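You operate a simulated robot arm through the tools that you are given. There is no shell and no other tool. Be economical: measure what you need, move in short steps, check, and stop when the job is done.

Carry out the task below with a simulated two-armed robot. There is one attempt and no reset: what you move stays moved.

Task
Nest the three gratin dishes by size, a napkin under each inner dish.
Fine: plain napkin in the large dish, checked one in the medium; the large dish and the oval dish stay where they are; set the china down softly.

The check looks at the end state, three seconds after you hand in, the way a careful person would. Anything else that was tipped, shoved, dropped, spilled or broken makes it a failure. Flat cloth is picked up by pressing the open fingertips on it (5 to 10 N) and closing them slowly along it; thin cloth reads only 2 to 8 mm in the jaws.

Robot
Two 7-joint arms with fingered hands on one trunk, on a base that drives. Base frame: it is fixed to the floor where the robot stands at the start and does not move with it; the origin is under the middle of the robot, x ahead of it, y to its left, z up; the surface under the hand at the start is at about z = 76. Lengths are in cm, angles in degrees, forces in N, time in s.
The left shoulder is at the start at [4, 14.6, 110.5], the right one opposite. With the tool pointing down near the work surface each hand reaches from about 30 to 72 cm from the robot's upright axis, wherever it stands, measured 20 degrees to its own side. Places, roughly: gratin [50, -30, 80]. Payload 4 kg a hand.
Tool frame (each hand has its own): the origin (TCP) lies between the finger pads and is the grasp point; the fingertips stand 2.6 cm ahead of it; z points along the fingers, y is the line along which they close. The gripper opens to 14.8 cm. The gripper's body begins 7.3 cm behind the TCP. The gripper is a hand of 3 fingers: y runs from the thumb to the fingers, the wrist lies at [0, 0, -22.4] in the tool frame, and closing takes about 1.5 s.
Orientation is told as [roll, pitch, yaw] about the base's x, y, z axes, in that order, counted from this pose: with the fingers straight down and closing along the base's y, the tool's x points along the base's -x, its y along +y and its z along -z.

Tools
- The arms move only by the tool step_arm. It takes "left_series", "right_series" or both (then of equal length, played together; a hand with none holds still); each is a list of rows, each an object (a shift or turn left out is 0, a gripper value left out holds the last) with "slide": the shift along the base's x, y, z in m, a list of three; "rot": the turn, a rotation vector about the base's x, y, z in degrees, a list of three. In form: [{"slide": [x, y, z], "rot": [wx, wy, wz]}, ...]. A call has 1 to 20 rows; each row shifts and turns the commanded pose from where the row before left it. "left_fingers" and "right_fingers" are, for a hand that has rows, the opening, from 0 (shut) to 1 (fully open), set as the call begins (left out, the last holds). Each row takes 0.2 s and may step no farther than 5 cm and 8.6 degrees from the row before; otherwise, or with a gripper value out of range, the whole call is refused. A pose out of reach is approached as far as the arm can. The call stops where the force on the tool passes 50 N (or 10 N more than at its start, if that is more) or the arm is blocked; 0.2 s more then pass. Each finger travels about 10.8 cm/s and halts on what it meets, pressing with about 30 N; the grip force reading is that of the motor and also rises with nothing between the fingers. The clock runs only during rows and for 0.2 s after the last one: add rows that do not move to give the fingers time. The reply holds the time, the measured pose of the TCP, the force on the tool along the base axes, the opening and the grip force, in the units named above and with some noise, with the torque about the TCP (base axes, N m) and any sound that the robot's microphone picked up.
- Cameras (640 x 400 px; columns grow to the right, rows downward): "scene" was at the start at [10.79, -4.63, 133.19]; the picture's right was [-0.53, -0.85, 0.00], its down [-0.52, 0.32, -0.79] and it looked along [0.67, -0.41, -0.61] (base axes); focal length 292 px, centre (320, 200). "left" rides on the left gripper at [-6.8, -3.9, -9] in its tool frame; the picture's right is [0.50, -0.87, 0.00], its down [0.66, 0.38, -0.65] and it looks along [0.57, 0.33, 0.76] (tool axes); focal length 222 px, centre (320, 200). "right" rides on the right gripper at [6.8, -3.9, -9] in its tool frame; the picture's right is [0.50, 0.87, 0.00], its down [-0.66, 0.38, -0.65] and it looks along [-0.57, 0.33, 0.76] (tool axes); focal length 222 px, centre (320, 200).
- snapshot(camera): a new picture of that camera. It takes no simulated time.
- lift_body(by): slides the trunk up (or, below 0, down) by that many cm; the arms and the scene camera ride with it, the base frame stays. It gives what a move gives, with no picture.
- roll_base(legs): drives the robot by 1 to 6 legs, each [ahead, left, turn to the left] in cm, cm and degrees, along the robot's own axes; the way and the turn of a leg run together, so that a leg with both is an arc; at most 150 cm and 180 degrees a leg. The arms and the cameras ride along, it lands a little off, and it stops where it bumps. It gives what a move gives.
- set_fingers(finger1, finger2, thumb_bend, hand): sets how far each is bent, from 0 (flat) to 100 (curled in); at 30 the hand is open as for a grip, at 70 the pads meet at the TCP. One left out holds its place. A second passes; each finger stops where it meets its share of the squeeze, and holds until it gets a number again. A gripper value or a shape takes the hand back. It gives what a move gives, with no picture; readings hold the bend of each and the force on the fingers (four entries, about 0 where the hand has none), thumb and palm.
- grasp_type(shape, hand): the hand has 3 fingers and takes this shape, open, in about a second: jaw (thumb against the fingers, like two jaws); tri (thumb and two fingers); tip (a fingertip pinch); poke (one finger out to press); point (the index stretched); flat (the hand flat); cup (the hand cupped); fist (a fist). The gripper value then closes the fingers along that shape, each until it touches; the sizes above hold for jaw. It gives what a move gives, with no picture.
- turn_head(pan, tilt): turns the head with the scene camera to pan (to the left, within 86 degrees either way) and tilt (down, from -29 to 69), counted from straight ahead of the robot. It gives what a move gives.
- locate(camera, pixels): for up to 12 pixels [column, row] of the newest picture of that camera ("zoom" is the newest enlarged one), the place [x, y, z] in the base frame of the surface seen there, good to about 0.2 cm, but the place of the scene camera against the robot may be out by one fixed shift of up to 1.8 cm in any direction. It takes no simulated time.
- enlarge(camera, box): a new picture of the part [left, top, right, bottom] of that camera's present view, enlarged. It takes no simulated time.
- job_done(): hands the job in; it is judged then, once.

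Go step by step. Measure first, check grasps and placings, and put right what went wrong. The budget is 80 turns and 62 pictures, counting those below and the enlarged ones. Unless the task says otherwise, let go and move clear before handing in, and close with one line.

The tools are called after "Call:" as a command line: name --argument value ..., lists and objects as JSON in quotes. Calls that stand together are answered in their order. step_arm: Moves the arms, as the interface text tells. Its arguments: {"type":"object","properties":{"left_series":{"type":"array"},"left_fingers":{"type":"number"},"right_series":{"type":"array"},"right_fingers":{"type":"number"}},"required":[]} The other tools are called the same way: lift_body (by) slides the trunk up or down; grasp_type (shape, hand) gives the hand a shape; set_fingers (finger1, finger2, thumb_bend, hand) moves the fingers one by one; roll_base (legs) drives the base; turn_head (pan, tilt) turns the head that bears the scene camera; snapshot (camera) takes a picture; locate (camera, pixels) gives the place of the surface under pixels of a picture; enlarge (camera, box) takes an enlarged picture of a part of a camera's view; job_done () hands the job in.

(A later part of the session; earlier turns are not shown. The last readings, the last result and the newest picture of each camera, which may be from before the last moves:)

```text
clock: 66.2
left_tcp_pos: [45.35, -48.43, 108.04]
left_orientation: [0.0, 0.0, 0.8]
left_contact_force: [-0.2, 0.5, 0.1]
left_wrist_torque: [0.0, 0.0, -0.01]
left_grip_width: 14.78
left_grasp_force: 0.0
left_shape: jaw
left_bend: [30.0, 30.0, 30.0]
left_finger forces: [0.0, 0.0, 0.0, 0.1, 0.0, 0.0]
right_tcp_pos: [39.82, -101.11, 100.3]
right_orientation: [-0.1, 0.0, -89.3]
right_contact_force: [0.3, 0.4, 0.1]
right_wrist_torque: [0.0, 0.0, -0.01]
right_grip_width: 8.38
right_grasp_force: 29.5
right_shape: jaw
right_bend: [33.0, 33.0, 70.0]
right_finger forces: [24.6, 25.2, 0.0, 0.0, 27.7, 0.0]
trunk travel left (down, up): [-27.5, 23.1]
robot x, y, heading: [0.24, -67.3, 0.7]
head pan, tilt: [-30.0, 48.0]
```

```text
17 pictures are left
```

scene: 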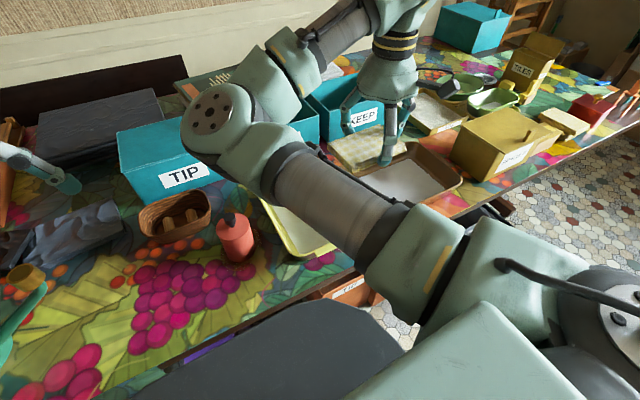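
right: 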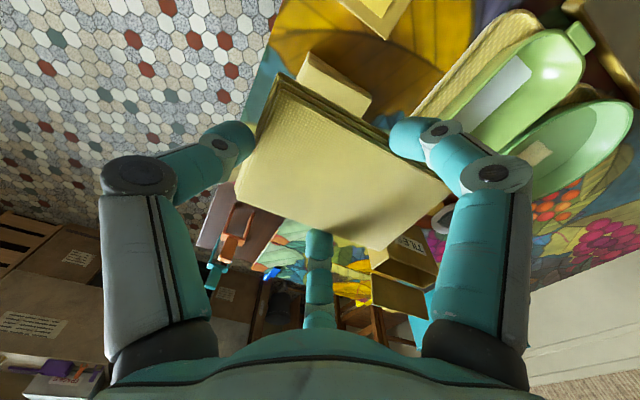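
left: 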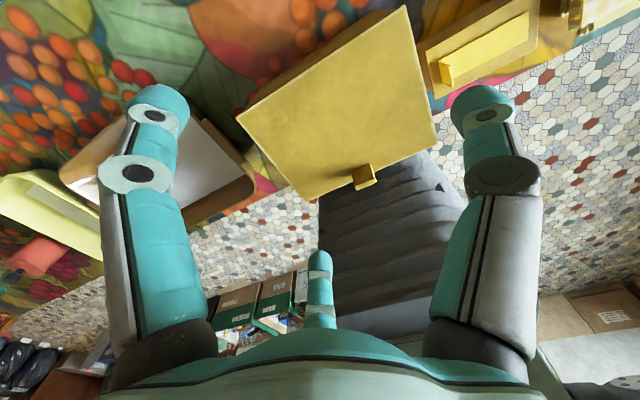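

A single plain napkin is in hand; a block remains on the table. Raise slightly, drive left 62 cm to the brown dish, turning the napkin back to yaw 0.

Call:
roll_base --legs '[[0, 62, -0.7]]'

Call:
step_arm --right_series '[{"slide": [0.01, 0, 0], "rot": [0, 0, 8.5]}, {"slide": [0.01, 0, 0], "rot": [0, 0, 8.5]}, {"slide": [0.01, 0, 0], "rot": [0, 0, 8.5]}, {"slide": [0.01, 0, 0], "rot": [0, 0, 8.5]}, {"slide": [0.01, 0, 0], "rot": [0, 0, 8.5]}, {"slide": [0.01, 0, 0], "rot": [0, 0, 8.5]}, {"slide": [0, 0, 0], "rot": [0, 0, 8.5]}, {"slide": [0, 0, 0], "rot": [0, 0, 8.5]}, {"slide": [0, 0, 0], "rot": [0, 0, 8.5]}, {"slide": [0, 0, 0], "rot": [0, 0, 8.5]}, {"slide": [0, 0, 0], "rot": [0, 0, 5]}, {"slide": [0, 0, 0]}]'

Call:
snapshot --camera "right"

```text
clock: 69.7
left_tcp_pos: [44.74, 14.4, 108.06]
left_orientation: [0.1, 0.0, 0.4]
left_contact_force: [0.1, 0.3, -0.3]
left_wrist_torque: [0.01, 0.0, 0.01]
left_grip_width: 14.79
left_grasp_force: 0.1
left_shape: jaw
left_bend: [30.0, 30.0, 30.0]
left_finger forces: [0.0, 0.1, 0.1, 0.1, 0.0, 0.0]
right_tcp_pos: [38.96, -38.32, 100.51]
right_orientation: [0.0, 0.1, -89.8]
right_contact_force: [0.0, 0.5, -0.6]
right_wrist_torque: [-0.01, 0.0, 0.02]
right_grip_width: 8.35
right_grasp_force: 30.6
right_shape: jaw
right_bend: [33.0, 33.0, 70.0]
right_finger forces: [24.6, 25.1, 0.0, 0.0, 27.8, 0.1]
trunk travel left (down, up): [-27.5, 23.1]
robot x, y, heading: [-0.1, -4.07, 0.8]
head pan, tilt: [-30.0, 48.0]
```

```text
clock: 72.3
left_tcp_pos: [44.74, 14.34, 108.05]
left_orientation: [-0.1, 0.0, 0.4]
left_contact_force: [0.4, -0.1, -0.3]
left_wrist_torque: [0.04, 0.01, -0.01]
left_grip_width: 14.79
left_grasp_force: 0.0
left_shape: jaw
left_bend: [30.0, 30.0, 30.0]
left_finger forces: [0.1, 0.0, 0.0, 0.0, 0.0, 0.1]
right_tcp_pos: [45.01, -38.26, 100.32]
right_orientation: [0.0, 0.0, 0.3]
right_contact_force: [-0.3, -0.1, -0.2]
right_wrist_torque: [-0.03, -0.02, 0.02]
right_grip_width: 8.34
right_grasp_force: 29.8
right_shape: jaw
right_bend: [33.0, 33.0, 70.0]
right_finger forces: [24.2, 24.8, 0.0, 0.0, 27.1, 0.0]
trunk travel left (down, up): [-27.5, 23.1]
robot x, y, heading: [-0.17, -4.0, 0.3]
head pan, tilt: [-30.0, 48.0]
```

```text
16 pictures are left
```

right: 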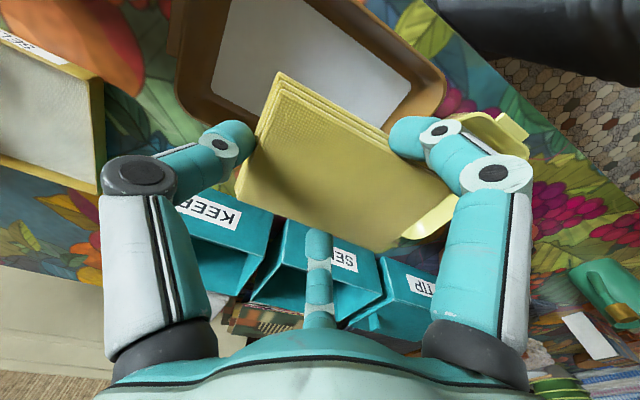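

Measuring brown from this view.

Call:
locate --camera "right" --pixels '[[213, 75], [212, 85], [230, 5], [410, 85], [305, 5], [385, 122], [445, 80], [415, 122], [180, 95], [190, 20], [340, 5], [300, 60]]'

```text
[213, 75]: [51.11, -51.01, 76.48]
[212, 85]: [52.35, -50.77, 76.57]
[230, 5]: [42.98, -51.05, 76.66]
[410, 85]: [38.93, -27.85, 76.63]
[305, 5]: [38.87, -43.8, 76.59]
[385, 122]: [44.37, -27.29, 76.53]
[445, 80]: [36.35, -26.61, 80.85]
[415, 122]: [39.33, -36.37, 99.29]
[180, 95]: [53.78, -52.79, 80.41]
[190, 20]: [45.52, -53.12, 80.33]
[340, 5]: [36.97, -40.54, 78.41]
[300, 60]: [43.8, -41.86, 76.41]
```

Brown floor: x 38.9–53.2, y -51…-27.3; centre (46,-39.2). Placing the plain napkin there and opening wide.

Call:
step_arm --right_series '[{"slide": [0.01, -0.0195, 0]}, {"slide": [0, 0, -0.045]}, {"slide": [0, 0, -0.045]}, {"slide": [0, 0, -0.045]}, {"slide": [0, 0, -0.04]}, {"slide": [0, 0, -0.02]}, {"slide": [0, 0, -0.012]}, {"slide": [0, 0, 0]}]'

Call:
step_arm --right_series '[{"slide": [0, 0, 0]}, {"slide": [0, 0, 0]}, {"slide": [0, 0, 0]}, {"slide": [0, 0, 0]}]' --right_fingers 0.8

Call:
step_arm --right_series '[{"slide": [0, 0, 0.01]}, {"slide": [0, 0, 0.04]}, {"slide": [0, 0, 0.045]}, {"slide": [0, 0, 0.045]}, {"slide": [0, 0, 0.045]}, {"slide": [0, 0, 0.03]}, {"slide": [0, 0, 0]}]'

Call:
snapshot --camera "right"

```text
clock: 74.1
left_tcp_pos: [44.68, 14.44, 108.06]
left_orientation: [-0.1, 0.0, 0.5]
left_contact_force: [-0.2, -0.1, -0.5]
left_wrist_torque: [0.0, -0.04, -0.03]
left_grip_width: 14.79
left_grasp_force: 0.1
left_shape: jaw
left_bend: [30.0, 30.0, 30.0]
left_finger forces: [0.0, 0.0, 0.0, 0.0, 0.1, 0.0]
right_tcp_pos: [45.88, -40.49, 79.84]
right_orientation: [0.1, 0.0, 0.3]
right_contact_force: [-0.4, 0.5, -0.7]
right_wrist_torque: [0.0, 0.03, 0.03]
right_grip_width: 8.29
right_grasp_force: 29.9
right_shape: jaw
right_bend: [33.0, 33.0, 70.0]
right_finger forces: [23.7, 24.5, 0.0, 0.0, 26.6, 0.0]
trunk travel left (down, up): [-27.5, 23.1]
robot x, y, heading: [-0.11, -4.12, 0.4]
head pan, tilt: [-30.0, 48.0]
```

```text
clock: 75.1
left_tcp_pos: [44.8, 14.29, 108.0]
left_orientation: [-0.1, 0.0, 0.4]
left_contact_force: [0.1, 0.1, 0.2]
left_wrist_torque: [0.0, -0.02, 0.02]
left_grip_width: 14.8
left_grasp_force: 0.0
left_shape: jaw
left_bend: [30.0, 30.0, 30.0]
left_finger forces: [0.1, 0.0, 0.0, 0.1, 0.0, 0.0]
right_tcp_pos: [45.93, -40.51, 79.94]
right_orientation: [-0.1, 0.0, 0.2]
right_contact_force: [-0.7, -0.1, -1.4]
right_wrist_torque: [0.01, -0.01, -0.03]
right_grip_width: 11.81
right_grasp_force: 0.1
right_shape: jaw
right_bend: [26.0, 26.0, 48.0]
right_finger forces: [0.1, 0.1, 0.0, 0.1, 0.0, 0.0]
trunk travel left (down, up): [-27.5, 23.1]
robot x, y, heading: [0.28, -3.85, 0.6]
head pan, tilt: [-30.0, 48.0]
```

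```text
clock: 76.7
left_tcp_pos: [44.66, 14.33, 107.99]
left_orientation: [0.0, 0.0, 0.4]
left_contact_force: [0.4, -0.3, 0.0]
left_wrist_torque: [-0.02, 0.0, -0.02]
left_grip_width: 14.8
left_grasp_force: 0.1
left_shape: jaw
left_bend: [30.0, 30.0, 30.0]
left_finger forces: [0.0, 0.0, 0.1, 0.0, 0.0, 0.0]
right_tcp_pos: [45.85, -40.46, 101.25]
right_orientation: [0.0, 0.2, 0.3]
right_contact_force: [0.3, 0.7, 0.4]
right_wrist_torque: [0.01, 0.0, 0.02]
right_grip_width: 11.8
right_grasp_force: 0.0
right_shape: jaw
right_bend: [25.0, 25.0, 48.0]
right_finger forces: [0.0, 0.0, 0.0, 0.0, 0.1, 0.0]
trunk travel left (down, up): [-27.5, 23.1]
robot x, y, heading: [-0.4, -3.98, 0.4]
head pan, tilt: [-30.0, 48.0]
```

```text
15 pictures are left
```

right: 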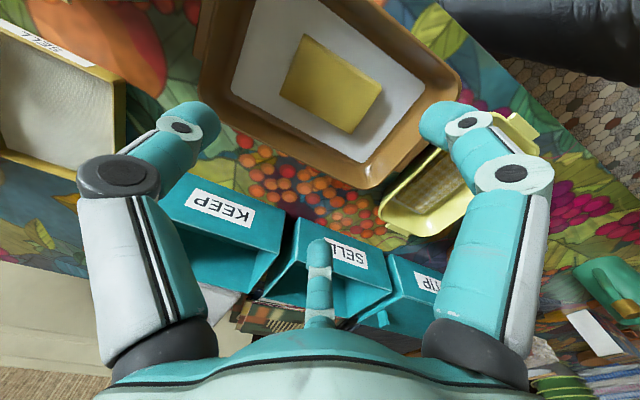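

The plain napkin is centred in the brown dish. For the yellow dish I'll use both hands on its short ends; turning the base -30° balances both arms for pick and place. Driving left 17 cm and turning.

Call:
roll_base --legs '[[0, 17, 0], [0, 0, -30]]'

```text
clock: 79.7
left_tcp_pos: [47.66, 6.18, 107.98]
left_orientation: [0.0, 0.0, -30.1]
left_contact_force: [0.2, 0.8, -0.1]
left_wrist_torque: [0.01, 0.02, 0.01]
left_grip_width: 14.82
left_grasp_force: 0.1
left_shape: jaw
left_bend: [30.0, 30.0, 30.0]
left_finger forces: [0.0, 0.0, 0.1, 0.0, 0.0, 0.0]
right_tcp_pos: [20.87, -41.66, 101.26]
right_orientation: [0.1, 0.0, -30.0]
right_contact_force: [-0.4, 0.4, 0.2]
right_wrist_torque: [-0.01, -0.02, 0.0]
right_grip_width: 11.79
right_grasp_force: 0.0
right_shape: jaw
right_bend: [25.0, 25.0, 48.0]
right_finger forces: [0.0, 0.0, 0.0, 0.0, 0.0, 0.0]
trunk travel left (down, up): [-27.5, 23.1]
robot x, y, heading: [-0.36, 13.13, -30.2]
head pan, tilt: [-30.0, 48.0]
```

Turned fine, no bump. Moving both hands above the dish ends, rotating both to yaw -90.

Call:
step_arm --left_series '[{"slide": [0.016, -0.025, -0.013], "rot": [0, 0, -7.5]}, {"slide": [0.016, -0.025, -0.013], "rot": [0, 0, -7.5]}, {"slide": [0.016, -0.025, -0.013], "rot": [0, 0, -7.5]}, {"slide": [0.016, -0.025, -0.013], "rot": [0, 0, -7.5]}, {"slide": [0.016, -0.025, -0.013], "rot": [0, 0, -7.5]}, {"slide": [0.016, -0.025, -0.013], "rot": [0, 0, -7.5]}, {"slide": [0.016, -0.025, -0.013], "rot": [0, 0, -7.5]}, {"slide": [0.016, -0.025, -0.013], "rot": [0, 0, -7.5]}, {"slide": [0, 0, 0]}]' --right_series '[{"slide": [0.0183, 0.0346, -0.004], "rot": [0, 0, -7.5]}, {"slide": [0.0183, 0.0346, -0.004], "rot": [0, 0, -7.5]}, {"slide": [0.0183, 0.0346, -0.004], "rot": [0, 0, -7.5]}, {"slide": [0.0183, 0.0346, -0.004], "rot": [0, 0, -7.5]}, {"slide": [0.0183, 0.0346, -0.004], "rot": [0, 0, -7.5]}, {"slide": [0.0183, 0.0346, -0.004], "rot": [0, 0, -7.5]}, {"slide": [0.0183, 0.0346, -0.004], "rot": [0, 0, -7.5]}, {"slide": [0.0183, 0.0346, -0.004], "rot": [0, 0, -7.5]}, {"slide": [0, 0, 0]}]' --left_fingers 0.5 --right_fingers 0.5

Call:
snapshot --camera "left"

Call:
snapshot --camera "right"

```text
clock: 81.7
left_tcp_pos: [60.58, -13.67, 97.52]
left_orientation: [0.0, -0.2, -90.1]
left_contact_force: [0.6, 0.1, 0.1]
left_wrist_torque: [-0.01, 0.01, 0.0]
left_grip_width: 7.43
left_grasp_force: 0.0
left_shape: jaw
left_bend: [36.0, 36.0, 70.0]
left_finger forces: [0.1, 0.0, 0.0, 0.0, 0.0, 0.0]
right_tcp_pos: [11.82, -31.67, 102.42]
right_orientation: [-0.1, -0.1, -90.3]
right_contact_force: [0.1, 0.1, 0.0]
right_wrist_torque: [-0.05, 0.0, 0.02]
right_grip_width: 7.4
right_grasp_force: 0.1
right_shape: jaw
right_bend: [36.0, 36.0, 70.0]
right_finger forces: [0.0, 0.1, 0.0, 0.0, 0.0, 0.0]
right hand out of reach, approached as far as the arm can: row 2, 3, 4, 5, 6, 7, 8
trunk travel left (down, up): [-27.5, 23.1]
robot x, y, heading: [-0.22, 13.13, -29.7]
head pan, tilt: [-30.0, 48.0]
```

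```text
14 pictures are left
```

left: 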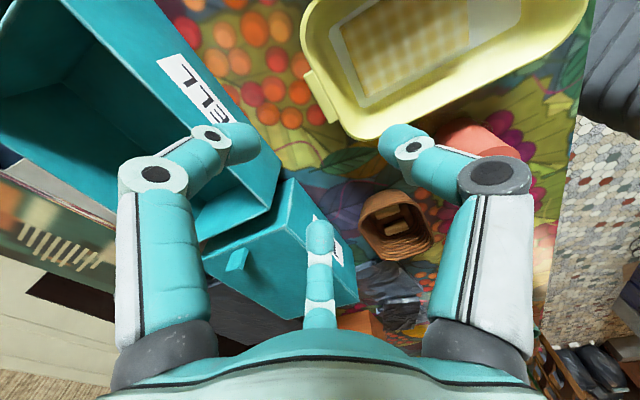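

```text
13 pictures are left
```

right: 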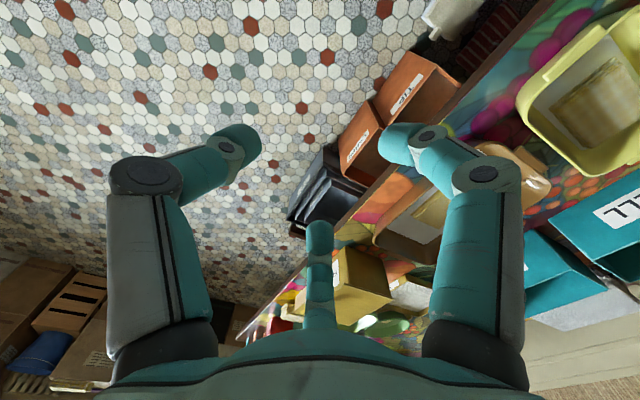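

The left hand sits right over the far end, but the right hand cannot come further inward than about 33 cm right of the robot's axis in this posture. Testing whether farther out it can move inward.

Call:
step_arm --right_series '[{"slide": [0.04, -0.022, 0]}, {"slide": [0.04, -0.022, 0]}, {"slide": [0.04, -0.022, 0]}, {"slide": [0.04, -0.022, 0]}, {"slide": [0, 0, 0]}, {"slide": [0.02, 0.035, 0]}, {"slide": [0.02, 0.035, 0]}, {"slide": [0.02, 0.035, 0]}, {"slide": [0, 0, 0]}]'

```text
clock: 83.7
left_tcp_pos: [60.56, -13.98, 97.51]
left_orientation: [-0.1, -0.1, -90.1]
left_contact_force: [-0.2, 0.3, -0.5]
left_wrist_torque: [-0.02, 0.0, -0.02]
left_grip_width: 7.44
left_grasp_force: 0.2
left_shape: jaw
left_bend: [36.0, 36.0, 70.0]
left_finger forces: [0.1, 0.0, 0.1, 0.0, 0.0, 0.0]
right_tcp_pos: [28.72, -39.12, 102.55]
right_orientation: [-0.1, 0.1, -90.0]
right_contact_force: [-0.5, -0.4, -0.6]
right_wrist_torque: [0.01, 0.03, 0.02]
right_grip_width: 7.4
right_grasp_force: 0.2
right_shape: jaw
right_bend: [36.0, 36.0, 70.0]
right_finger forces: [0.1, 0.0, 0.1, 0.0, 0.1, 0.0]
right hand out of reach, approached as far as the arm can: row 1, 6, 7, 8
trunk travel left (down, up): [-27.5, 23.1]
robot x, y, heading: [-0.62, 13.24, -29.8]
head pan, tilt: [-30.0, 48.0]
```

Still a joint limit there. I'll test with the trunk 12 cm higher and the hand correspondingly lower.

Call:
lift_body --by 14

Call:
step_arm --right_series '[{"slide": [0.0, 0, -0.045]}, {"slide": [0, 0, -0.045]}, {"slide": [0, 0, -0.045]}, {"slide": [0.02, 0.035, 0]}, {"slide": [0.02, 0.035, 0]}, {"slide": [0.02, 0.035, 0]}, {"slide": [0, 0, 0]}]'

```text
clock: 85.3
left_tcp_pos: [60.65, -13.85, 111.43]
left_orientation: [0.0, -0.1, -90.1]
left_contact_force: [0.3, -0.4, -0.5]
left_wrist_torque: [-0.01, 0.04, -0.01]
left_grip_width: 7.42
left_grasp_force: 0.1
left_shape: jaw
left_bend: [36.0, 36.0, 70.0]
left_finger forces: [0.0, 0.0, 0.1, 0.0, 0.0, 0.0]
right_tcp_pos: [28.59, -39.16, 116.48]
right_orientation: [0.0, 0.0, -90.0]
right_contact_force: [0.0, 0.4, -1.3]
right_wrist_torque: [0.0, -0.02, 0.01]
right_grip_width: 7.41
right_grasp_force: 0.1
right_shape: jaw
right_bend: [36.0, 36.0, 70.0]
right_finger forces: [0.1, 0.1, 0.0, 0.0, 0.0, 0.0]
trunk travel left (down, up): [-41.5, 9.1]
robot x, y, heading: [-0.15, 12.99, -30.2]
head pan, tilt: [-30.0, 48.0]
```

```text
clock: 86.9
left_tcp_pos: [60.56, -13.88, 111.42]
left_orientation: [0.0, -0.1, -90.2]
left_contact_force: [-1.2, 0.6, 0.4]
left_wrist_torque: [0.0, 0.0, 0.02]
left_grip_width: 7.41
left_grasp_force: 0.1
left_shape: jaw
left_bend: [36.0, 36.0, 70.0]
left_finger forces: [0.0, 0.0, 0.0, 0.1, 0.0, 0.0]
right_tcp_pos: [27.45, -38.42, 102.96]
right_orientation: [-0.1, 0.0, -90.1]
right_contact_force: [0.7, 0.0, -0.9]
right_wrist_torque: [0.02, 0.01, 0.0]
right_grip_width: 7.41
right_grasp_force: 0.1
right_shape: jaw
right_bend: [36.0, 36.0, 70.0]
right_finger forces: [0.0, 0.0, 0.0, 0.1, 0.0, 0.1]
right hand out of reach, approached as far as the arm can: row 1, 4, 5, 6
trunk travel left (down, up): [-41.5, 9.1]
robot x, y, heading: [-0.2, 13.5, -30.0]
head pan, tilt: [-30.0, 48.0]
```

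The limit remains, so I'll drop the two-end grip. Next: restore trunk and heading, and test a one-hand grip on the yellow dish's right long wall (48,-21), reading its weight with a tiny lift.

Call:
lift_body --by -14

Call:
step_arm --right_series '[{"slide": [0, 0, 0.045]}, {"slide": [0, 0, 0.045]}, {"slide": [0, 0, 0.045]}, {"slide": [0, 0, 0]}]' --left_series '[{"slide": [-0.02, 0.03, 0.02]}, {"slide": [-0.02, 0.03, 0.02]}, {"slide": [-0.02, 0.03, 0.02]}, {"slide": [-0.02, 0.03, 0.02]}]'

Call:
roll_base --legs '[[0, 0, 30]]'

Call:
step_arm --right_series '[{"slide": [0, -0.005, 0], "rot": [0, 0, 8.5]}, {"slide": [0, -0.005, 0], "rot": [0, 0, 8.5]}, {"slide": [0, -0.005, 0], "rot": [0, 0, 8.5]}, {"slide": [0, -0.005, 0], "rot": [0, 0, 8.5]}, {"slide": [0, -0.005, 0], "rot": [0, 0, 8.5]}, {"slide": [0, 0, 0], "rot": [0, 0, 8.5]}, {"slide": [0, 0, 0], "rot": [0, 0, 8.5]}, {"slide": [0, 0, 0]}]' --right_fingers 0.5

```text
clock: 88.6
left_tcp_pos: [60.58, -13.91, 97.52]
left_orientation: [0.1, -0.2, -90.1]
left_contact_force: [1.2, -0.3, 0.3]
left_wrist_torque: [0.0, 0.0, 0.0]
left_grip_width: 7.42
left_grasp_force: 0.1
left_shape: jaw
left_bend: [36.0, 36.0, 70.0]
left_finger forces: [0.1, 0.0, 0.1, 0.0, 0.0, 0.0]
right_tcp_pos: [27.36, -38.37, 89.04]
right_orientation: [-0.1, 0.1, -90.1]
right_contact_force: [0.8, 0.2, -0.5]
right_wrist_torque: [0.03, 0.01, 0.0]
right_grip_width: 7.41
right_grasp_force: 0.1
right_shape: jaw
right_bend: [36.0, 36.0, 70.0]
right_finger forces: [0.0, 0.0, 0.0, 0.1, 0.0, 0.0]
trunk travel left (down, up): [-27.5, 23.1]
robot x, y, heading: [-0.37, 13.1, -29.7]
head pan, tilt: [-30.0, 48.0]
```

```text
clock: 89.6
left_tcp_pos: [52.4, -1.87, 105.43]
left_orientation: [0.1, -0.3, -89.9]
left_contact_force: [0.3, 0.4, 0.8]
left_wrist_torque: [-0.02, 0.02, -0.04]
left_grip_width: 7.42
left_grasp_force: 0.1
left_shape: jaw
left_bend: [36.0, 36.0, 70.0]
left_finger forces: [0.0, 0.1, 0.0, 0.0, 0.0, 0.0]
right_tcp_pos: [27.19, -39.03, 102.65]
right_orientation: [-0.2, -0.2, -90.0]
right_contact_force: [-0.9, 0.5, -1.0]
right_wrist_torque: [-0.02, 0.01, -0.01]
right_grip_width: 7.41
right_grasp_force: 0.0
right_shape: jaw
right_bend: [36.0, 36.0, 70.0]
right_finger forces: [0.1, 0.0, 0.0, 0.0, 0.1, 0.0]
right hand out of reach, approached as far as the arm can: row 1, 2
trunk travel left (down, up): [-27.5, 23.1]
robot x, y, heading: [-0.4, 13.35, -30.0]
head pan, tilt: [-30.0, 48.0]
```

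```text
clock: 91.5
left_tcp_pos: [53.06, 25.97, 105.4]
left_orientation: [0.0, -0.2, -60.4]
left_contact_force: [0.7, -0.6, -0.1]
left_wrist_torque: [-0.02, -0.01, -0.01]
left_grip_width: 7.43
left_grasp_force: 0.0
left_shape: jaw
left_bend: [36.0, 36.0, 70.0]
left_finger forces: [0.0, 0.0, 0.0, 0.1, 0.0, 0.0]
right_tcp_pos: [49.51, -18.63, 102.46]
right_orientation: [-0.1, 0.0, -60.2]
right_contact_force: [-0.2, -0.4, 0.7]
right_wrist_torque: [0.01, 0.01, 0.03]
right_grip_width: 7.42
right_grasp_force: 0.0
right_shape: jaw
right_bend: [36.0, 36.0, 70.0]
right_finger forces: [0.0, 0.1, 0.0, 0.0, 0.0, 0.0]
trunk travel left (down, up): [-27.5, 23.1]
robot x, y, heading: [-0.33, 13.26, -0.5]
head pan, tilt: [-30.0, 48.0]
```

```text
clock: 93.3
left_tcp_pos: [53.02, 25.97, 105.4]
left_orientation: [0.0, -0.2, -60.3]
left_contact_force: [-0.6, 0.1, 0.4]
left_wrist_torque: [0.02, -0.01, 0.0]
left_grip_width: 7.41
left_grasp_force: 0.0
left_shape: jaw
left_bend: [36.0, 36.0, 70.0]
left_finger forces: [0.1, 0.0, 0.1, 0.0, 0.1, 0.0]
right_tcp_pos: [49.53, -21.1, 102.46]
right_orientation: [-0.1, 0.1, -0.7]
right_contact_force: [0.4, 0.1, 0.2]
right_wrist_torque: [-0.03, 0.01, 0.0]
right_grip_width: 7.44
right_grasp_force: 0.1
right_shape: jaw
right_bend: [36.0, 36.0, 70.0]
right_finger forces: [0.0, 0.0, 0.0, 0.0, 0.0, 0.0]
trunk travel left (down, up): [-27.5, 23.1]
robot x, y, heading: [-0.61, 12.97, -0.5]
head pan, tilt: [-30.0, 48.0]
```

The brown dish's handle leaves too little room at the right wall. I'll instead grip the free near end (36,-14) with the right hand as a weight test: drive 8 cm left, turn the hand to yaw -90.

Call:
roll_base --legs '[[0.5, 8, 0.5]]'

Call:
step_arm --right_series '[{"slide": [-0.012, 0, 0], "rot": [0, 0, -8.5]}, {"slide": [-0.012, 0, 0], "rot": [0, 0, -8.5]}, {"slide": [-0.012, 0, 0], "rot": [0, 0, -8.5]}, {"slide": [-0.012, 0, 0], "rot": [0, 0, -8.5]}, {"slide": [-0.012, 0, 0], "rot": [0, 0, -8.5]}, {"slide": [-0.012, 0, 0], "rot": [0, 0, -8.5]}, {"slide": [-0.012, 0, 0], "rot": [0, 0, -8.5]}, {"slide": [-0.012, 0, 0], "rot": [0, 0, -8.5]}, {"slide": [-0.012, 0, -0.02], "rot": [0, 0, -8.5]}, {"slide": [-0.012, 0, -0.02], "rot": [0, 0, -8.5]}, {"slide": [0, 0, -0.03], "rot": [0, 0, -4.3]}, {"slide": [0, 0, 0]}]'

Call:
snapshot --camera "right"

```text
clock: 94.3
left_tcp_pos: [53.37, 34.4, 105.5]
left_orientation: [0.0, 0.0, -60.0]
left_contact_force: [-0.2, -0.6, -0.5]
left_wrist_torque: [0.0, 0.0, -0.03]
left_grip_width: 7.42
left_grasp_force: 0.1
left_shape: jaw
left_bend: [36.0, 36.0, 70.0]
left_finger forces: [0.1, 0.1, 0.1, 0.0, 0.0, 0.0]
right_tcp_pos: [50.31, -12.76, 102.44]
right_orientation: [-0.3, 0.0, -0.4]
right_contact_force: [-0.1, 0.5, 0.0]
right_wrist_torque: [0.02, 0.01, -0.01]
right_grip_width: 7.4
right_grasp_force: 0.0
right_shape: jaw
right_bend: [36.0, 36.0, 70.0]
right_finger forces: [0.1, 0.1, 0.1, 0.0, 0.0, 0.0]
trunk travel left (down, up): [-27.5, 23.1]
robot x, y, heading: [0.02, 20.88, 0.1]
head pan, tilt: [-30.0, 48.0]
```

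```text
clock: 96.9
left_tcp_pos: [53.43, 34.55, 105.32]
left_orientation: [0.0, -0.2, -60.0]
left_contact_force: [1.1, -0.7, -0.6]
left_wrist_torque: [-0.04, 0.0, -0.03]
left_grip_width: 7.42
left_grasp_force: 0.2
left_shape: jaw
left_bend: [36.0, 36.0, 70.0]
left_finger forces: [0.0, 0.0, 0.0, 0.1, 0.0, 0.0]
right_tcp_pos: [38.34, -12.89, 95.38]
right_orientation: [-0.2, 0.0, -89.8]
right_contact_force: [0.4, -0.3, 0.3]
right_wrist_torque: [0.02, -0.03, 0.03]
right_grip_width: 7.42
right_grasp_force: 0.1
right_shape: jaw
right_bend: [36.0, 36.0, 70.0]
right_finger forces: [0.0, 0.1, 0.0, 0.0, 0.1, 0.1]
trunk travel left (down, up): [-27.5, 23.1]
robot x, y, heading: [-0.13, 21.12, 0.1]
head pan, tilt: [-30.0, 48.0]
```

```text
12 pictures are left
```

right: 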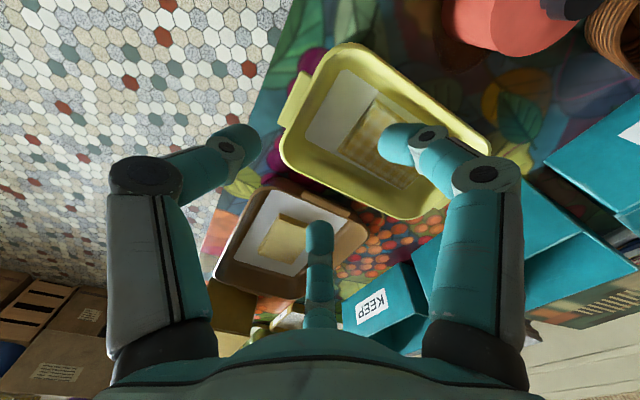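

Call:
locate --camera "right" --pixels '[[288, 105], [306, 75], [281, 125], [325, 55], [300, 90], [340, 70], [283, 150], [345, 45], [475, 40], [430, 213], [312, 118], [488, 150]]'

```text
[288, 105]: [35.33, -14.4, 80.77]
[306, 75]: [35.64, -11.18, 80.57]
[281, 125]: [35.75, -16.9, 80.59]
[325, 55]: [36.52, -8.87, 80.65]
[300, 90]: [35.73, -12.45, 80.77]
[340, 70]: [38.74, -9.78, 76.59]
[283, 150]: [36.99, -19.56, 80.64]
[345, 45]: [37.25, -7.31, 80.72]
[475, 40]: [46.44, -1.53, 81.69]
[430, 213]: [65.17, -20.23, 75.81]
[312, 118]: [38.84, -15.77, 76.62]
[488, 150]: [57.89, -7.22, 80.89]
```

Near rim is at x≈35.4, handle y -17…-11. Going down over it at (36.0,-14), tips at 78.4, then closing.

Call:
step_arm --right_series '[{"slide": [-0.022, -0.011, -0.03]}, {"slide": [0, 0, -0.04]}, {"slide": [0, 0, -0.04]}, {"slide": [0, 0, -0.02]}, {"slide": [0, 0, -0.014]}, {"slide": [0, 0, 0]}]'

Call:
step_arm --right_series '[{"slide": [0, 0, 0]}, {"slide": [0, 0, 0]}, {"slide": [0, 0, 0]}, {"slide": [0, 0, 0]}, {"slide": [0, 0, 0]}, {"slide": [0, 0, 0]}]' --right_fingers 0.0

Call:
step_arm --right_series '[{"slide": [0, 0, 0.002]}, {"slide": [0, 0, 0.002]}, {"slide": [0, 0, 0.002]}, {"slide": [0, 0, 0]}]'

```text
clock: 98.3
left_tcp_pos: [53.46, 34.36, 105.4]
left_orientation: [0.0, -0.2, -60.0]
left_contact_force: [0.1, 0.1, 0.2]
left_wrist_torque: [-0.04, -0.05, 0.02]
left_grip_width: 7.39
left_grasp_force: 0.0
left_shape: jaw
left_bend: [36.0, 36.0, 70.0]
left_finger forces: [0.0, 0.1, 0.0, 0.0, 0.0, 0.0]
right_tcp_pos: [36.3, -14.29, 81.22]
right_orientation: [0.1, -0.3, -90.2]
right_contact_force: [0.6, 0.1, -0.4]
right_wrist_torque: [0.02, -0.05, 0.02]
right_grip_width: 7.41
right_grasp_force: 0.0
right_shape: jaw
right_bend: [36.0, 36.0, 70.0]
right_finger forces: [0.0, 0.1, 0.0, 0.1, 0.0, 0.0]
trunk travel left (down, up): [-27.5, 23.1]
robot x, y, heading: [0.25, 21.26, 0.0]
head pan, tilt: [-30.0, 48.0]
```

```text
clock: 99.7
left_tcp_pos: [53.4, 34.39, 105.34]
left_orientation: [-0.1, -0.1, -60.0]
left_contact_force: [-0.8, 0.0, 0.3]
left_wrist_torque: [0.0, 0.0, -0.02]
left_grip_width: 7.43
left_grasp_force: 0.1
left_shape: jaw
left_bend: [36.0, 36.0, 70.0]
left_finger forces: [0.0, 0.0, 0.0, 0.0, 0.0, 0.1]
right_tcp_pos: [36.15, -14.31, 81.29]
right_orientation: [0.1, -0.5, -90.2]
right_contact_force: [4.1, 0.3, 7.3]
right_wrist_torque: [0.01, -0.62, 0.03]
right_grip_width: 1.19
right_grasp_force: 30.6
right_shape: jaw
right_bend: [78.0, 78.0, 68.0]
right_finger forces: [29.7, 30.9, 0.1, 0.0, 32.7, 0.0]
trunk travel left (down, up): [-27.5, 23.1]
robot x, y, heading: [0.32, 21.22, 0.2]
head pan, tilt: [-30.0, 48.0]
```

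```text
clock: 100.7
left_tcp_pos: [53.43, 34.38, 105.41]
left_orientation: [0.0, 0.0, -60.0]
left_contact_force: [-0.7, -0.1, 0.5]
left_wrist_torque: [-0.03, 0.01, 0.0]
left_grip_width: 7.42
left_grasp_force: 0.1
left_shape: jaw
left_bend: [36.0, 36.0, 70.0]
left_finger forces: [0.0, 0.0, 0.0, 0.1, 0.1, 0.0]
right_tcp_pos: [35.98, -14.29, 81.72]
right_orientation: [-0.3, -0.3, -90.3]
right_contact_force: [-1.8, -0.6, -1.1]
right_wrist_torque: [0.01, -0.44, -0.03]
right_grip_width: 1.17
right_grasp_force: 29.9
right_shape: jaw
right_bend: [78.0, 78.0, 68.0]
right_finger forces: [26.5, 27.1, 0.0, 0.1, 33.2, 0.0]
trunk travel left (down, up): [-27.5, 23.1]
robot x, y, heading: [-0.12, 21.21, -0.1]
head pan, tilt: [-30.0, 48.0]
```

Wall gripped at 1.2 cm width; after ~0.5 cm lift only about -1 N and -0.44 Nm. Lifting 1 cm more to see.

Call:
step_arm --right_series '[{"slide": [0, 0, 0.003]}, {"slide": [0, 0, 0.004]}, {"slide": [0, 0, 0.004]}, {"slide": [0, 0, 0]}, {"slide": [0, 0, 0]}]'

Call:
turn_head --pan -40 --tilt 48

Call:
snapshot --camera "scene"

```text
clock: 101.9
left_tcp_pos: [53.54, 34.4, 105.37]
left_orientation: [0.0, -0.1, -60.0]
left_contact_force: [0.1, 0.1, 0.3]
left_wrist_torque: [0.03, -0.02, 0.01]
left_grip_width: 7.39
left_grasp_force: 0.1
left_shape: jaw
left_bend: [36.0, 36.0, 70.0]
left_finger forces: [0.1, 0.0, 0.0, 0.0, 0.1, 0.1]
right_tcp_pos: [36.11, -13.92, 82.87]
right_orientation: [-0.2, 0.0, -90.0]
right_contact_force: [-0.4, -0.7, -1.2]
right_wrist_torque: [-0.06, -0.39, -0.08]
right_grip_width: 1.13
right_grasp_force: 30.2
right_shape: jaw
right_bend: [77.0, 77.0, 68.0]
right_finger forces: [27.9, 27.8, 0.0, 0.0, 31.2, 0.0]
trunk travel left (down, up): [-27.5, 23.1]
robot x, y, heading: [0.2, 21.16, 0.2]
head pan, tilt: [-30.0, 48.0]
```

```text
clock: 102.7
left_tcp_pos: [53.45, 34.48, 105.42]
left_orientation: [0.0, -0.1, -60.0]
left_contact_force: [0.0, 0.2, -0.7]
left_wrist_torque: [0.02, 0.0, 0.0]
left_grip_width: 7.41
left_grasp_force: 0.1
left_shape: jaw
left_bend: [36.0, 36.0, 70.0]
left_finger forces: [0.0, 0.0, 0.0, 0.0, 0.0, 0.1]
right_tcp_pos: [36.05, -13.8, 82.84]
right_orientation: [-0.1, 0.0, -89.8]
right_contact_force: [-1.0, 0.0, -0.3]
right_wrist_torque: [-0.08, -0.37, -0.04]
right_grip_width: 1.12
right_grasp_force: 30.1
right_shape: jaw
right_bend: [77.0, 77.0, 68.0]
right_finger forces: [27.7, 27.7, 0.0, 0.1, 31.4, 0.1]
trunk travel left (down, up): [-27.5, 23.1]
robot x, y, heading: [0.29, 21.35, 0.0]
head pan, tilt: [-40.0, 48.0]
```

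```text
11 pictures are left
```

scene: 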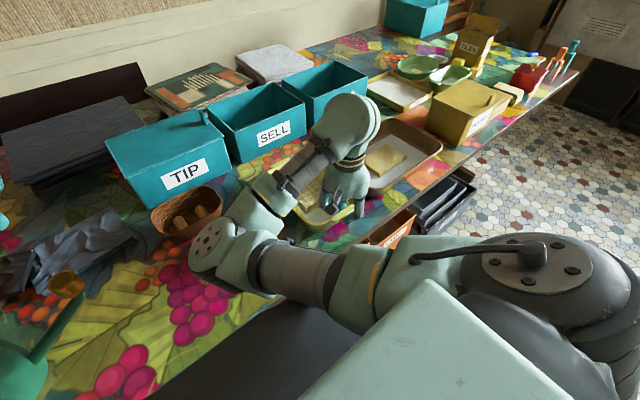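

Forces suggest the dish is light or slipping; checking with the right camera.

Call:
snapshot --camera "right"

Call:
locate --camera "right" --pixels '[[280, 60], [320, 20], [250, 150], [240, 100], [400, 100], [360, 60], [420, 60], [300, 40], [350, 30], [500, 100], [450, 40], [380, 20]]'

```text
10 pictures are left
```

right: 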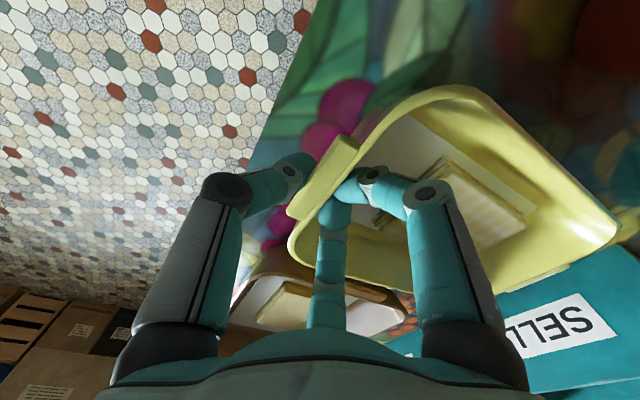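

```text
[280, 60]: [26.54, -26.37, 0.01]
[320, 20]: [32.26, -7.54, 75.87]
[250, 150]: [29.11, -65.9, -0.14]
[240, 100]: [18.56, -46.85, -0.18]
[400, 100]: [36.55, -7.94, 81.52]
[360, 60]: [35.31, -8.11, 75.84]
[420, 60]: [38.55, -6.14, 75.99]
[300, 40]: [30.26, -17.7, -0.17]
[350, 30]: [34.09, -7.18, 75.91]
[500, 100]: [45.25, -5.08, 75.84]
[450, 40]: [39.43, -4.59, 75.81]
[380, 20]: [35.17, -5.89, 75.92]
```

Call:
locate --camera "right" --pixels '[[612, 222], [600, 245], [500, 282], [550, 265], [345, 130], [300, 230], [455, 90], [560, 170], [470, 190], [500, 215], [295, 205], [335, 160]]'

```text
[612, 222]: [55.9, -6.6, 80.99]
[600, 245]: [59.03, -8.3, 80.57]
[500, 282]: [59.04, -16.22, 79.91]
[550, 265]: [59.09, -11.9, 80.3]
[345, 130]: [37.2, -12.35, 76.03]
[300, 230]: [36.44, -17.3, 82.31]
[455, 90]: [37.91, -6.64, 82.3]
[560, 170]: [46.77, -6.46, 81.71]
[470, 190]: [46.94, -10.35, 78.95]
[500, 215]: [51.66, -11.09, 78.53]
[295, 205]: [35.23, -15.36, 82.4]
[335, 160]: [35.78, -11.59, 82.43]
```

The near rim rose 1.7 cm while the far end rests on the table; estimated weight ≈7 N and the pinch holds well. Testing whether the grip can hold it level: pitching the hand -5° to raise the far end.

Call:
step_arm --right_series '[{"slide": [0, 0, 0.0], "rot": [0, -1.5, 0]}, {"slide": [0, 0, 0], "rot": [0, -1.5, 0]}, {"slide": [0, 0, 0], "rot": [0, -1.5, 0]}, {"slide": [0, 0, 0], "rot": [0, -1.5, 0]}, {"slide": [0, 0, 0.005], "rot": [0, -1, 0]}, {"slide": [0, 0, 0]}, {"slide": [0, 0, 0]}]'

Call:
snapshot --camera "right"

Call:
locate --camera "right" --pixels '[[612, 222], [595, 245], [500, 282], [550, 265], [455, 90], [300, 230], [560, 170], [470, 190], [500, 215]]'

```text
clock: 104.2
left_tcp_pos: [53.48, 34.41, 105.42]
left_orientation: [-0.1, -0.1, -60.0]
left_contact_force: [-0.5, -0.6, -0.2]
left_wrist_torque: [0.02, -0.03, -0.04]
left_grip_width: 7.42
left_grasp_force: 0.1
left_shape: jaw
left_bend: [36.0, 36.0, 70.0]
left_finger forces: [0.0, 0.1, 0.0, 0.0, 0.0, 0.0]
right_tcp_pos: [36.02, -13.85, 83.34]
right_orientation: [6.9, 0.0, -89.8]
right_contact_force: [-0.5, -0.2, -1.4]
right_wrist_torque: [-0.02, -0.18, -0.05]
right_grip_width: 1.09
right_grasp_force: 30.1
right_shape: jaw
right_bend: [77.0, 77.0, 69.0]
right_finger forces: [29.6, 29.1, 0.0, 0.0, 27.6, 0.0]
trunk travel left (down, up): [-27.5, 23.1]
robot x, y, heading: [0.25, 20.88, -0.0]
head pan, tilt: [-40.0, 48.0]
```

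```text
9 pictures are left
```

right: 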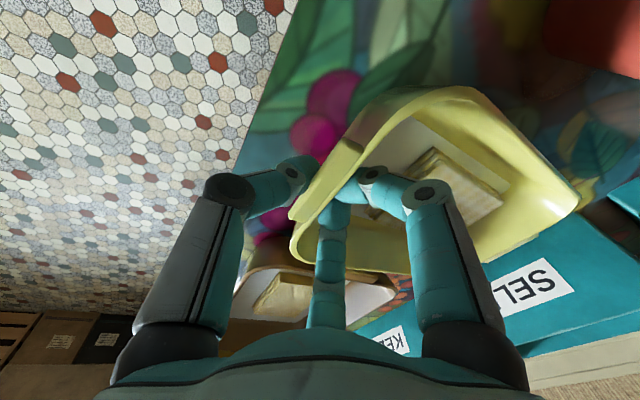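

```text
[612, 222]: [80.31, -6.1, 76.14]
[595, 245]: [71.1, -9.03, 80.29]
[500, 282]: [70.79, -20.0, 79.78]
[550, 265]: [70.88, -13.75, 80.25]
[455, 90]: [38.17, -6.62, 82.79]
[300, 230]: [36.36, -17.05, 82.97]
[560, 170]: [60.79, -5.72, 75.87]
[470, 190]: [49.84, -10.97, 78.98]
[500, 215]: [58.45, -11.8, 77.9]
```

Call:
locate --camera "right" --pixels '[[574, 200], [565, 218], [540, 237], [500, 255], [520, 170], [480, 262], [465, 110], [310, 180], [505, 190], [455, 228], [560, 185], [435, 165]]'

```text
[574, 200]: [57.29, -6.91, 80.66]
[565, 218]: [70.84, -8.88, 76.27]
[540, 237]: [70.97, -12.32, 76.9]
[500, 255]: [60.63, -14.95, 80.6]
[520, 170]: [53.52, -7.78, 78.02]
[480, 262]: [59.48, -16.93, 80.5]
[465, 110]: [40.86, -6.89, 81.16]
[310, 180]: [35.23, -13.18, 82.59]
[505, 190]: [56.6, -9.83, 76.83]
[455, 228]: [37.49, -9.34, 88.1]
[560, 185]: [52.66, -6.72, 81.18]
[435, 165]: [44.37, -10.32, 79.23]
```

The far end still rests; torque went from -0.38 to -0.18. Continuing the pitch by 15° to see if torque builds up.

Call:
step_arm --right_series '[{"slide": [0, 0, 0.0], "rot": [0, -2.5, 0]}, {"slide": [0, 0, 0], "rot": [0, -2.5, 0]}, {"slide": [0, 0, 0], "rot": [0, -2.5, 0]}, {"slide": [0, 0, 0]}]'

Call:
step_arm --right_series '[{"slide": [0, 0, 0.0], "rot": [0, -2.5, 0]}, {"slide": [0, 0, 0], "rot": [0, -2.5, 0]}, {"slide": [0, 0, 0], "rot": [0, -2.5, 0]}, {"slide": [0, 0, 0]}]'

```text
clock: 105.2
left_tcp_pos: [53.41, 34.58, 105.36]
left_orientation: [0.0, -0.1, -60.0]
left_contact_force: [-0.2, 0.3, 0.0]
left_wrist_torque: [0.01, 0.01, 0.04]
left_grip_width: 7.41
left_grasp_force: 0.1
left_shape: jaw
left_bend: [36.0, 36.0, 70.0]
left_finger forces: [0.1, 0.0, 0.1, 0.0, 0.1, 0.1]
right_tcp_pos: [36.14, -13.78, 83.36]
right_orientation: [14.3, 0.1, -89.7]
right_contact_force: [-0.7, 0.3, -1.3]
right_wrist_torque: [-0.02, -0.19, -0.04]
right_grip_width: 1.09
right_grasp_force: 30.2
right_shape: jaw
right_bend: [77.0, 77.0, 71.0]
right_finger forces: [30.2, 29.3, 0.0, 0.0, 25.8, 0.1]
trunk travel left (down, up): [-27.5, 23.1]
robot x, y, heading: [0.03, 21.15, 0.2]
head pan, tilt: [-40.0, 48.0]
```

```text
clock: 106.2
left_tcp_pos: [53.44, 34.4, 105.3]
left_orientation: [0.0, -0.2, -60.0]
left_contact_force: [-0.4, 0.2, -0.1]
left_wrist_torque: [0.0, 0.02, 0.02]
left_grip_width: 7.41
left_grasp_force: 0.1
left_shape: jaw
left_bend: [36.0, 36.0, 70.0]
left_finger forces: [0.1, 0.0, 0.1, 0.0, 0.0, 0.0]
right_tcp_pos: [36.13, -13.81, 83.36]
right_orientation: [21.8, 0.0, -89.7]
right_contact_force: [1.1, 0.2, -3.0]
right_wrist_torque: [-0.01, -0.14, -0.05]
right_grip_width: 1.05
right_grasp_force: 30.3
right_shape: jaw
right_bend: [77.0, 77.0, 72.0]
right_finger forces: [29.8, 28.8, 0.0, 0.0, 26.3, 0.0]
trunk travel left (down, up): [-27.5, 23.1]
robot x, y, heading: [0.38, 21.1, 0.2]
head pan, tilt: [-40.0, 48.0]
```

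Torque does not build up: the pinch acts as a pivot, so the dish needs two hands at its ends. I'll lower this end softly and let go; then pick it with the robot turned +60° (right hand on the far end, left on the near end).

Call:
step_arm --right_series '[{"slide": [0, 0, 0], "rot": [0, 5.5, 0]}, {"slide": [0, 0, 0], "rot": [0, 5.5, 0]}, {"slide": [0, 0, -0.003], "rot": [0, 5.5, 0]}, {"slide": [0, 0, -0.004], "rot": [0, 5, 0]}, {"slide": [0, 0, -0.004]}, {"slide": [0, 0, -0.004]}, {"slide": [0, 0, -0.003]}, {"slide": [0, 0, -0.002]}, {"slide": [0, 0, -0.002]}, {"slide": [0, 0, 0]}]'

Call:
step_arm --right_series '[{"slide": [0, 0, 0]}, {"slide": [0, 0, 0]}, {"slide": [0, 0, 0]}, {"slide": [0, 0, 0]}]' --right_fingers 0.5

Call:
step_arm --right_series '[{"slide": [0, 0, 0.02]}, {"slide": [0, 0, 0.04]}, {"slide": [0, 0, 0.045]}, {"slide": [0, 0, 0.045]}, {"slide": [0, 0, 0.045]}, {"slide": [0, 0, 0.02]}, {"slide": [0, 0, 0]}]'

```text
clock: 108.5
left_tcp_pos: [53.41, 34.41, 105.36]
left_orientation: [-0.1, -0.1, -60.1]
left_contact_force: [0.2, -0.5, 0.3]
left_wrist_torque: [0.01, 0.02, 0.02]
left_grip_width: 7.42
left_grasp_force: 0.0
left_shape: jaw
left_bend: [36.0, 36.0, 70.0]
left_finger forces: [0.0, 0.0, 0.0, 0.0, 0.1, 0.0]
right_tcp_pos: [36.08, -14.45, 81.53]
right_orientation: [0.7, -0.4, -90.1]
right_contact_force: [-1.9, -1.4, 2.3]
right_wrist_torque: [-0.05, -0.8, 0.05]
right_grip_width: 1.04
right_grasp_force: 30.0
right_shape: jaw
right_bend: [78.0, 78.0, 66.0]
right_finger forces: [0.0, 0.0, 0.1, 0.0, 37.8, 0.0]
trunk travel left (down, up): [-27.5, 23.1]
robot x, y, heading: [-0.0, 20.97, 0.2]
head pan, tilt: [-40.0, 48.0]
```

```text
clock: 109.5
left_tcp_pos: [53.51, 34.43, 105.35]
left_orientation: [0.0, -0.1, -60.0]
left_contact_force: [-0.5, 0.3, 0.0]
left_wrist_torque: [0.03, 0.02, -0.02]
left_grip_width: 7.43
left_grasp_force: 0.0
left_shape: jaw
left_bend: [36.0, 36.0, 70.0]
left_finger forces: [0.1, 0.0, 0.0, 0.1, 0.1, 0.1]
right_tcp_pos: [36.08, -14.45, 81.53]
right_orientation: [0.5, -0.4, -90.3]
right_contact_force: [0.0, 0.6, -0.4]
right_wrist_torque: [0.02, -0.01, -0.02]
right_grip_width: 7.34
right_grasp_force: 0.1
right_shape: jaw
right_bend: [36.0, 36.0, 70.0]
right_finger forces: [0.1, 0.0, 0.0, 0.0, 0.0, 0.0]
trunk travel left (down, up): [-27.5, 23.1]
robot x, y, heading: [0.3, 21.45, -0.0]
head pan, tilt: [-40.0, 48.0]
```

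```text
clock: 111.0
left_tcp_pos: [53.47, 34.44, 105.45]
left_orientation: [0.1, -0.2, -60.0]
left_contact_force: [0.1, -0.5, -0.6]
left_wrist_torque: [-0.02, 0.02, -0.02]
left_grip_width: 7.4
left_grasp_force: 0.1
left_shape: jaw
left_bend: [36.0, 36.0, 70.0]
left_finger forces: [0.1, 0.0, 0.0, 0.1, 0.1, 0.1]
right_tcp_pos: [35.84, -13.82, 102.75]
right_orientation: [0.2, 0.0, -89.9]
right_contact_force: [0.6, -0.2, -0.3]
right_wrist_torque: [-0.01, 0.0, 0.02]
right_grip_width: 7.38
right_grasp_force: 0.0
right_shape: jaw
right_bend: [36.0, 36.0, 70.0]
right_finger forces: [0.0, 0.1, 0.0, 0.0, 0.0, 0.0]
trunk travel left (down, up): [-27.5, 23.1]
robot x, y, heading: [0.13, 21.24, -0.0]
head pan, tilt: [-40.0, 48.0]
```

Released, dish back flat. Driving to (0,-49) and turning left 60°.

Call:
roll_base --legs '[[0, -70, 0], [0, 0, 60]]'

```text
clock: 117.6
left_tcp_pos: [14.63, 4.34, 105.28]
left_orientation: [0.1, -0.1, 0.8]
left_contact_force: [0.2, -0.6, -0.3]
left_wrist_torque: [-0.02, 0.0, 0.02]
left_grip_width: 7.42
left_grasp_force: 0.1
left_shape: jaw
left_bend: [36.0, 36.0, 70.0]
left_finger forces: [0.0, 0.1, 0.0, 0.1, 0.0, 0.1]
right_tcp_pos: [48.07, -34.6, 102.63]
right_orientation: [0.2, 0.0, -28.9]
right_contact_force: [0.3, 0.6, 0.0]
right_wrist_torque: [-0.02, 0.0, 0.01]
right_grip_width: 7.38
right_grasp_force: 0.0
right_shape: jaw
right_bend: [36.0, 36.0, 70.0]
right_finger forces: [0.0, 0.0, 0.1, 0.0, 0.1, 0.0]
trunk travel left (down, up): [-27.5, 23.1]
robot x, y, heading: [-0.29, -48.49, 60.9]
head pan, tilt: [-40.0, 48.0]
```

At heading 61°. Moving the right hand over the far end and the left over the near end, both turning to yaw 90.

Call:
step_arm --right_series '[{"slide": [0.0083, 0.0137, -0.003], "rot": [0, 0, 7.93]}, {"slide": [0.0083, 0.0137, -0.003], "rot": [0, 0, 7.93]}, {"slide": [0.0083, 0.0137, -0.003], "rot": [0, 0, 7.93]}, {"slide": [0.0083, 0.0137, -0.003], "rot": [0, 0, 7.93]}, {"slide": [0.0083, 0.0137, -0.003], "rot": [0, 0, 7.93]}, {"slide": [0.0083, 0.0137, -0.003], "rot": [0, 0, 7.93]}, {"slide": [0.0083, 0.0137, -0.003], "rot": [0, 0, 7.93]}, {"slide": [0.0083, 0.0137, -0.003], "rot": [0, 0, 7.93]}, {"slide": [0.0083, 0.0137, -0.003], "rot": [0, 0, 7.93]}, {"slide": [0.0083, 0.0137, -0.003], "rot": [0, 0, 7.93]}, {"slide": [0.0083, 0.0137, -0.003], "rot": [0, 0, 7.93]}, {"slide": [0.0083, 0.0137, -0.003], "rot": [0, 0, 7.93]}, {"slide": [0.0083, 0.0137, -0.003], "rot": [0, 0, 7.93]}, {"slide": [0.0083, 0.0137, -0.003], "rot": [0, 0, 7.93]}, {"slide": [0.0083, 0.0137, -0.003], "rot": [0, 0, 7.93]}, {"slide": [0, 0, 0]}]' --left_series '[{"slide": [0.0138, -0.0122, -0.004], "rot": [0, 0, 5.95]}, {"slide": [0.0138, -0.0122, -0.004], "rot": [0, 0, 5.95]}, {"slide": [0.0138, -0.0122, -0.004], "rot": [0, 0, 5.95]}, {"slide": [0.0138, -0.0122, -0.004], "rot": [0, 0, 5.95]}, {"slide": [0.0138, -0.0122, -0.004], "rot": [0, 0, 5.95]}, {"slide": [0.0138, -0.0122, -0.004], "rot": [0, 0, 5.95]}, {"slide": [0.0138, -0.0122, -0.004], "rot": [0, 0, 5.95]}, {"slide": [0.0138, -0.0122, -0.004], "rot": [0, 0, 5.95]}, {"slide": [0.0138, -0.0122, -0.004], "rot": [0, 0, 5.95]}, {"slide": [0.0138, -0.0122, -0.004], "rot": [0, 0, 5.95]}, {"slide": [0.0138, -0.0122, -0.004], "rot": [0, 0, 5.95]}, {"slide": [0.0138, -0.0122, -0.004], "rot": [0, 0, 5.95]}, {"slide": [0.0138, -0.0122, -0.004], "rot": [0, 0, 5.95]}, {"slide": [0.0138, -0.0122, -0.004], "rot": [0, 0, 5.95]}, {"slide": [0.0138, -0.0122, -0.004], "rot": [0, 0, 5.95]}, {"slide": [0, 0, 0]}]'

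```text
clock: 121.0
left_tcp_pos: [35.1, -13.71, 99.56]
left_orientation: [-0.1, -0.2, 90.5]
left_contact_force: [-25.6, 19.8, 9.3]
left_wrist_torque: [-3.39, -4.04, -0.36]
left_grip_width: 7.43
left_grasp_force: 0.1
left_shape: jaw
left_bend: [36.0, 36.0, 70.0]
left_finger forces: [0.0, 0.0, 0.1, 0.0, 0.0, 0.0]
right_tcp_pos: [60.63, -14.12, 98.21]
right_orientation: [0.2, 0.0, 89.9]
right_contact_force: [-0.6, -0.4, -0.4]
right_wrist_torque: [0.02, -0.03, 0.0]
right_grip_width: 7.36
right_grasp_force: 0.0
right_shape: jaw
right_bend: [36.0, 36.0, 70.0]
right_finger forces: [0.0, 0.0, 0.0, 0.1, 0.0, 0.1]
trunk travel left (down, up): [-27.5, 23.1]
robot x, y, heading: [0.05, -48.58, 61.1]
head pan, tilt: [-40.0, 48.0]
```

Both hands reached, but the left reads ~33 N: the arms touch. Tilting both hands outward by 20° (also matching the wall slopes) to separate them.

Call:
step_arm --left_series '[{"slide": [0, 0, 0], "rot": [0, -5, 0]}, {"slide": [0, 0, 0], "rot": [0, -5, 0]}, {"slide": [0, 0, 0], "rot": [0, -5, 0]}, {"slide": [0, 0, 0], "rot": [0, -5, 0]}, {"slide": [0, 0, 0]}]' --right_series '[{"slide": [0, 0, 0], "rot": [0, 5, 0]}, {"slide": [0, 0, 0], "rot": [0, 5, 0]}, {"slide": [0, 0, 0], "rot": [0, 5, 0]}, {"slide": [0, 0, 0], "rot": [0, 5, 0]}, {"slide": [0, 0, 0]}]'

Call:
snapshot --camera "right"

```text
clock: 122.2
left_tcp_pos: [35.32, -14.07, 99.34]
left_orientation: [-20.0, -0.1, 90.1]
left_contact_force: [-0.3, 0.4, -0.1]
left_wrist_torque: [0.03, 0.02, 0.01]
left_grip_width: 7.43
left_grasp_force: 0.2
left_shape: jaw
left_bend: [36.0, 36.0, 70.0]
left_finger forces: [0.1, 0.0, 0.0, 0.0, 0.0, 0.0]
right_tcp_pos: [60.56, -13.89, 98.23]
right_orientation: [20.3, 0.0, 90.0]
right_contact_force: [0.0, 0.6, 0.7]
right_wrist_torque: [0.0, 0.02, 0.03]
right_grip_width: 7.39
right_grasp_force: 0.0
right_shape: jaw
right_bend: [36.0, 36.0, 70.0]
right_finger forces: [0.0, 0.0, 0.0, 0.0, 0.1, 0.0]
trunk travel left (down, up): [-27.5, 23.1]
robot x, y, heading: [0.26, -48.75, 60.8]
head pan, tilt: [-40.0, 48.0]
```

```text
8 pictures are left
```

right: 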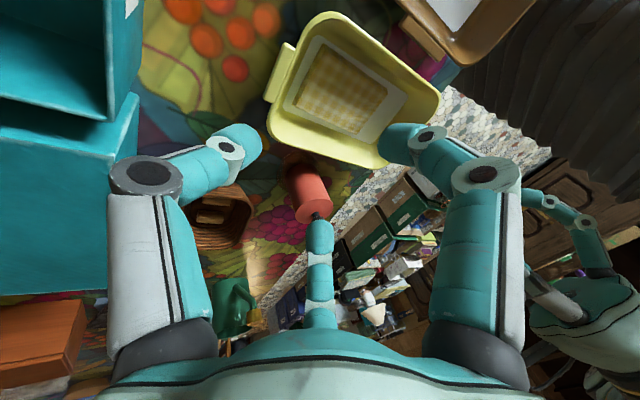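

The contact vanished. Measuring both ends.

Call:
locate --camera "right" --pixels '[[275, 120], [320, 18], [295, 70], [270, 100], [283, 50], [437, 95], [428, 120], [425, 75], [305, 70], [400, 110], [298, 48], [268, 128]]'

```text
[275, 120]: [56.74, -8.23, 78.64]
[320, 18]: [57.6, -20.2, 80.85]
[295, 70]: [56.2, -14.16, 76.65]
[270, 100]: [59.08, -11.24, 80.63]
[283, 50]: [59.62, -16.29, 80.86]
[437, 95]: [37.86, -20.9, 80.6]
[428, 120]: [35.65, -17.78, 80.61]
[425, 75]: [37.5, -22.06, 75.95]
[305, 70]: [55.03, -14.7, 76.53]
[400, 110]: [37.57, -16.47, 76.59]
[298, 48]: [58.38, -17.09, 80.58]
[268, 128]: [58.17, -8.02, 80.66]
```

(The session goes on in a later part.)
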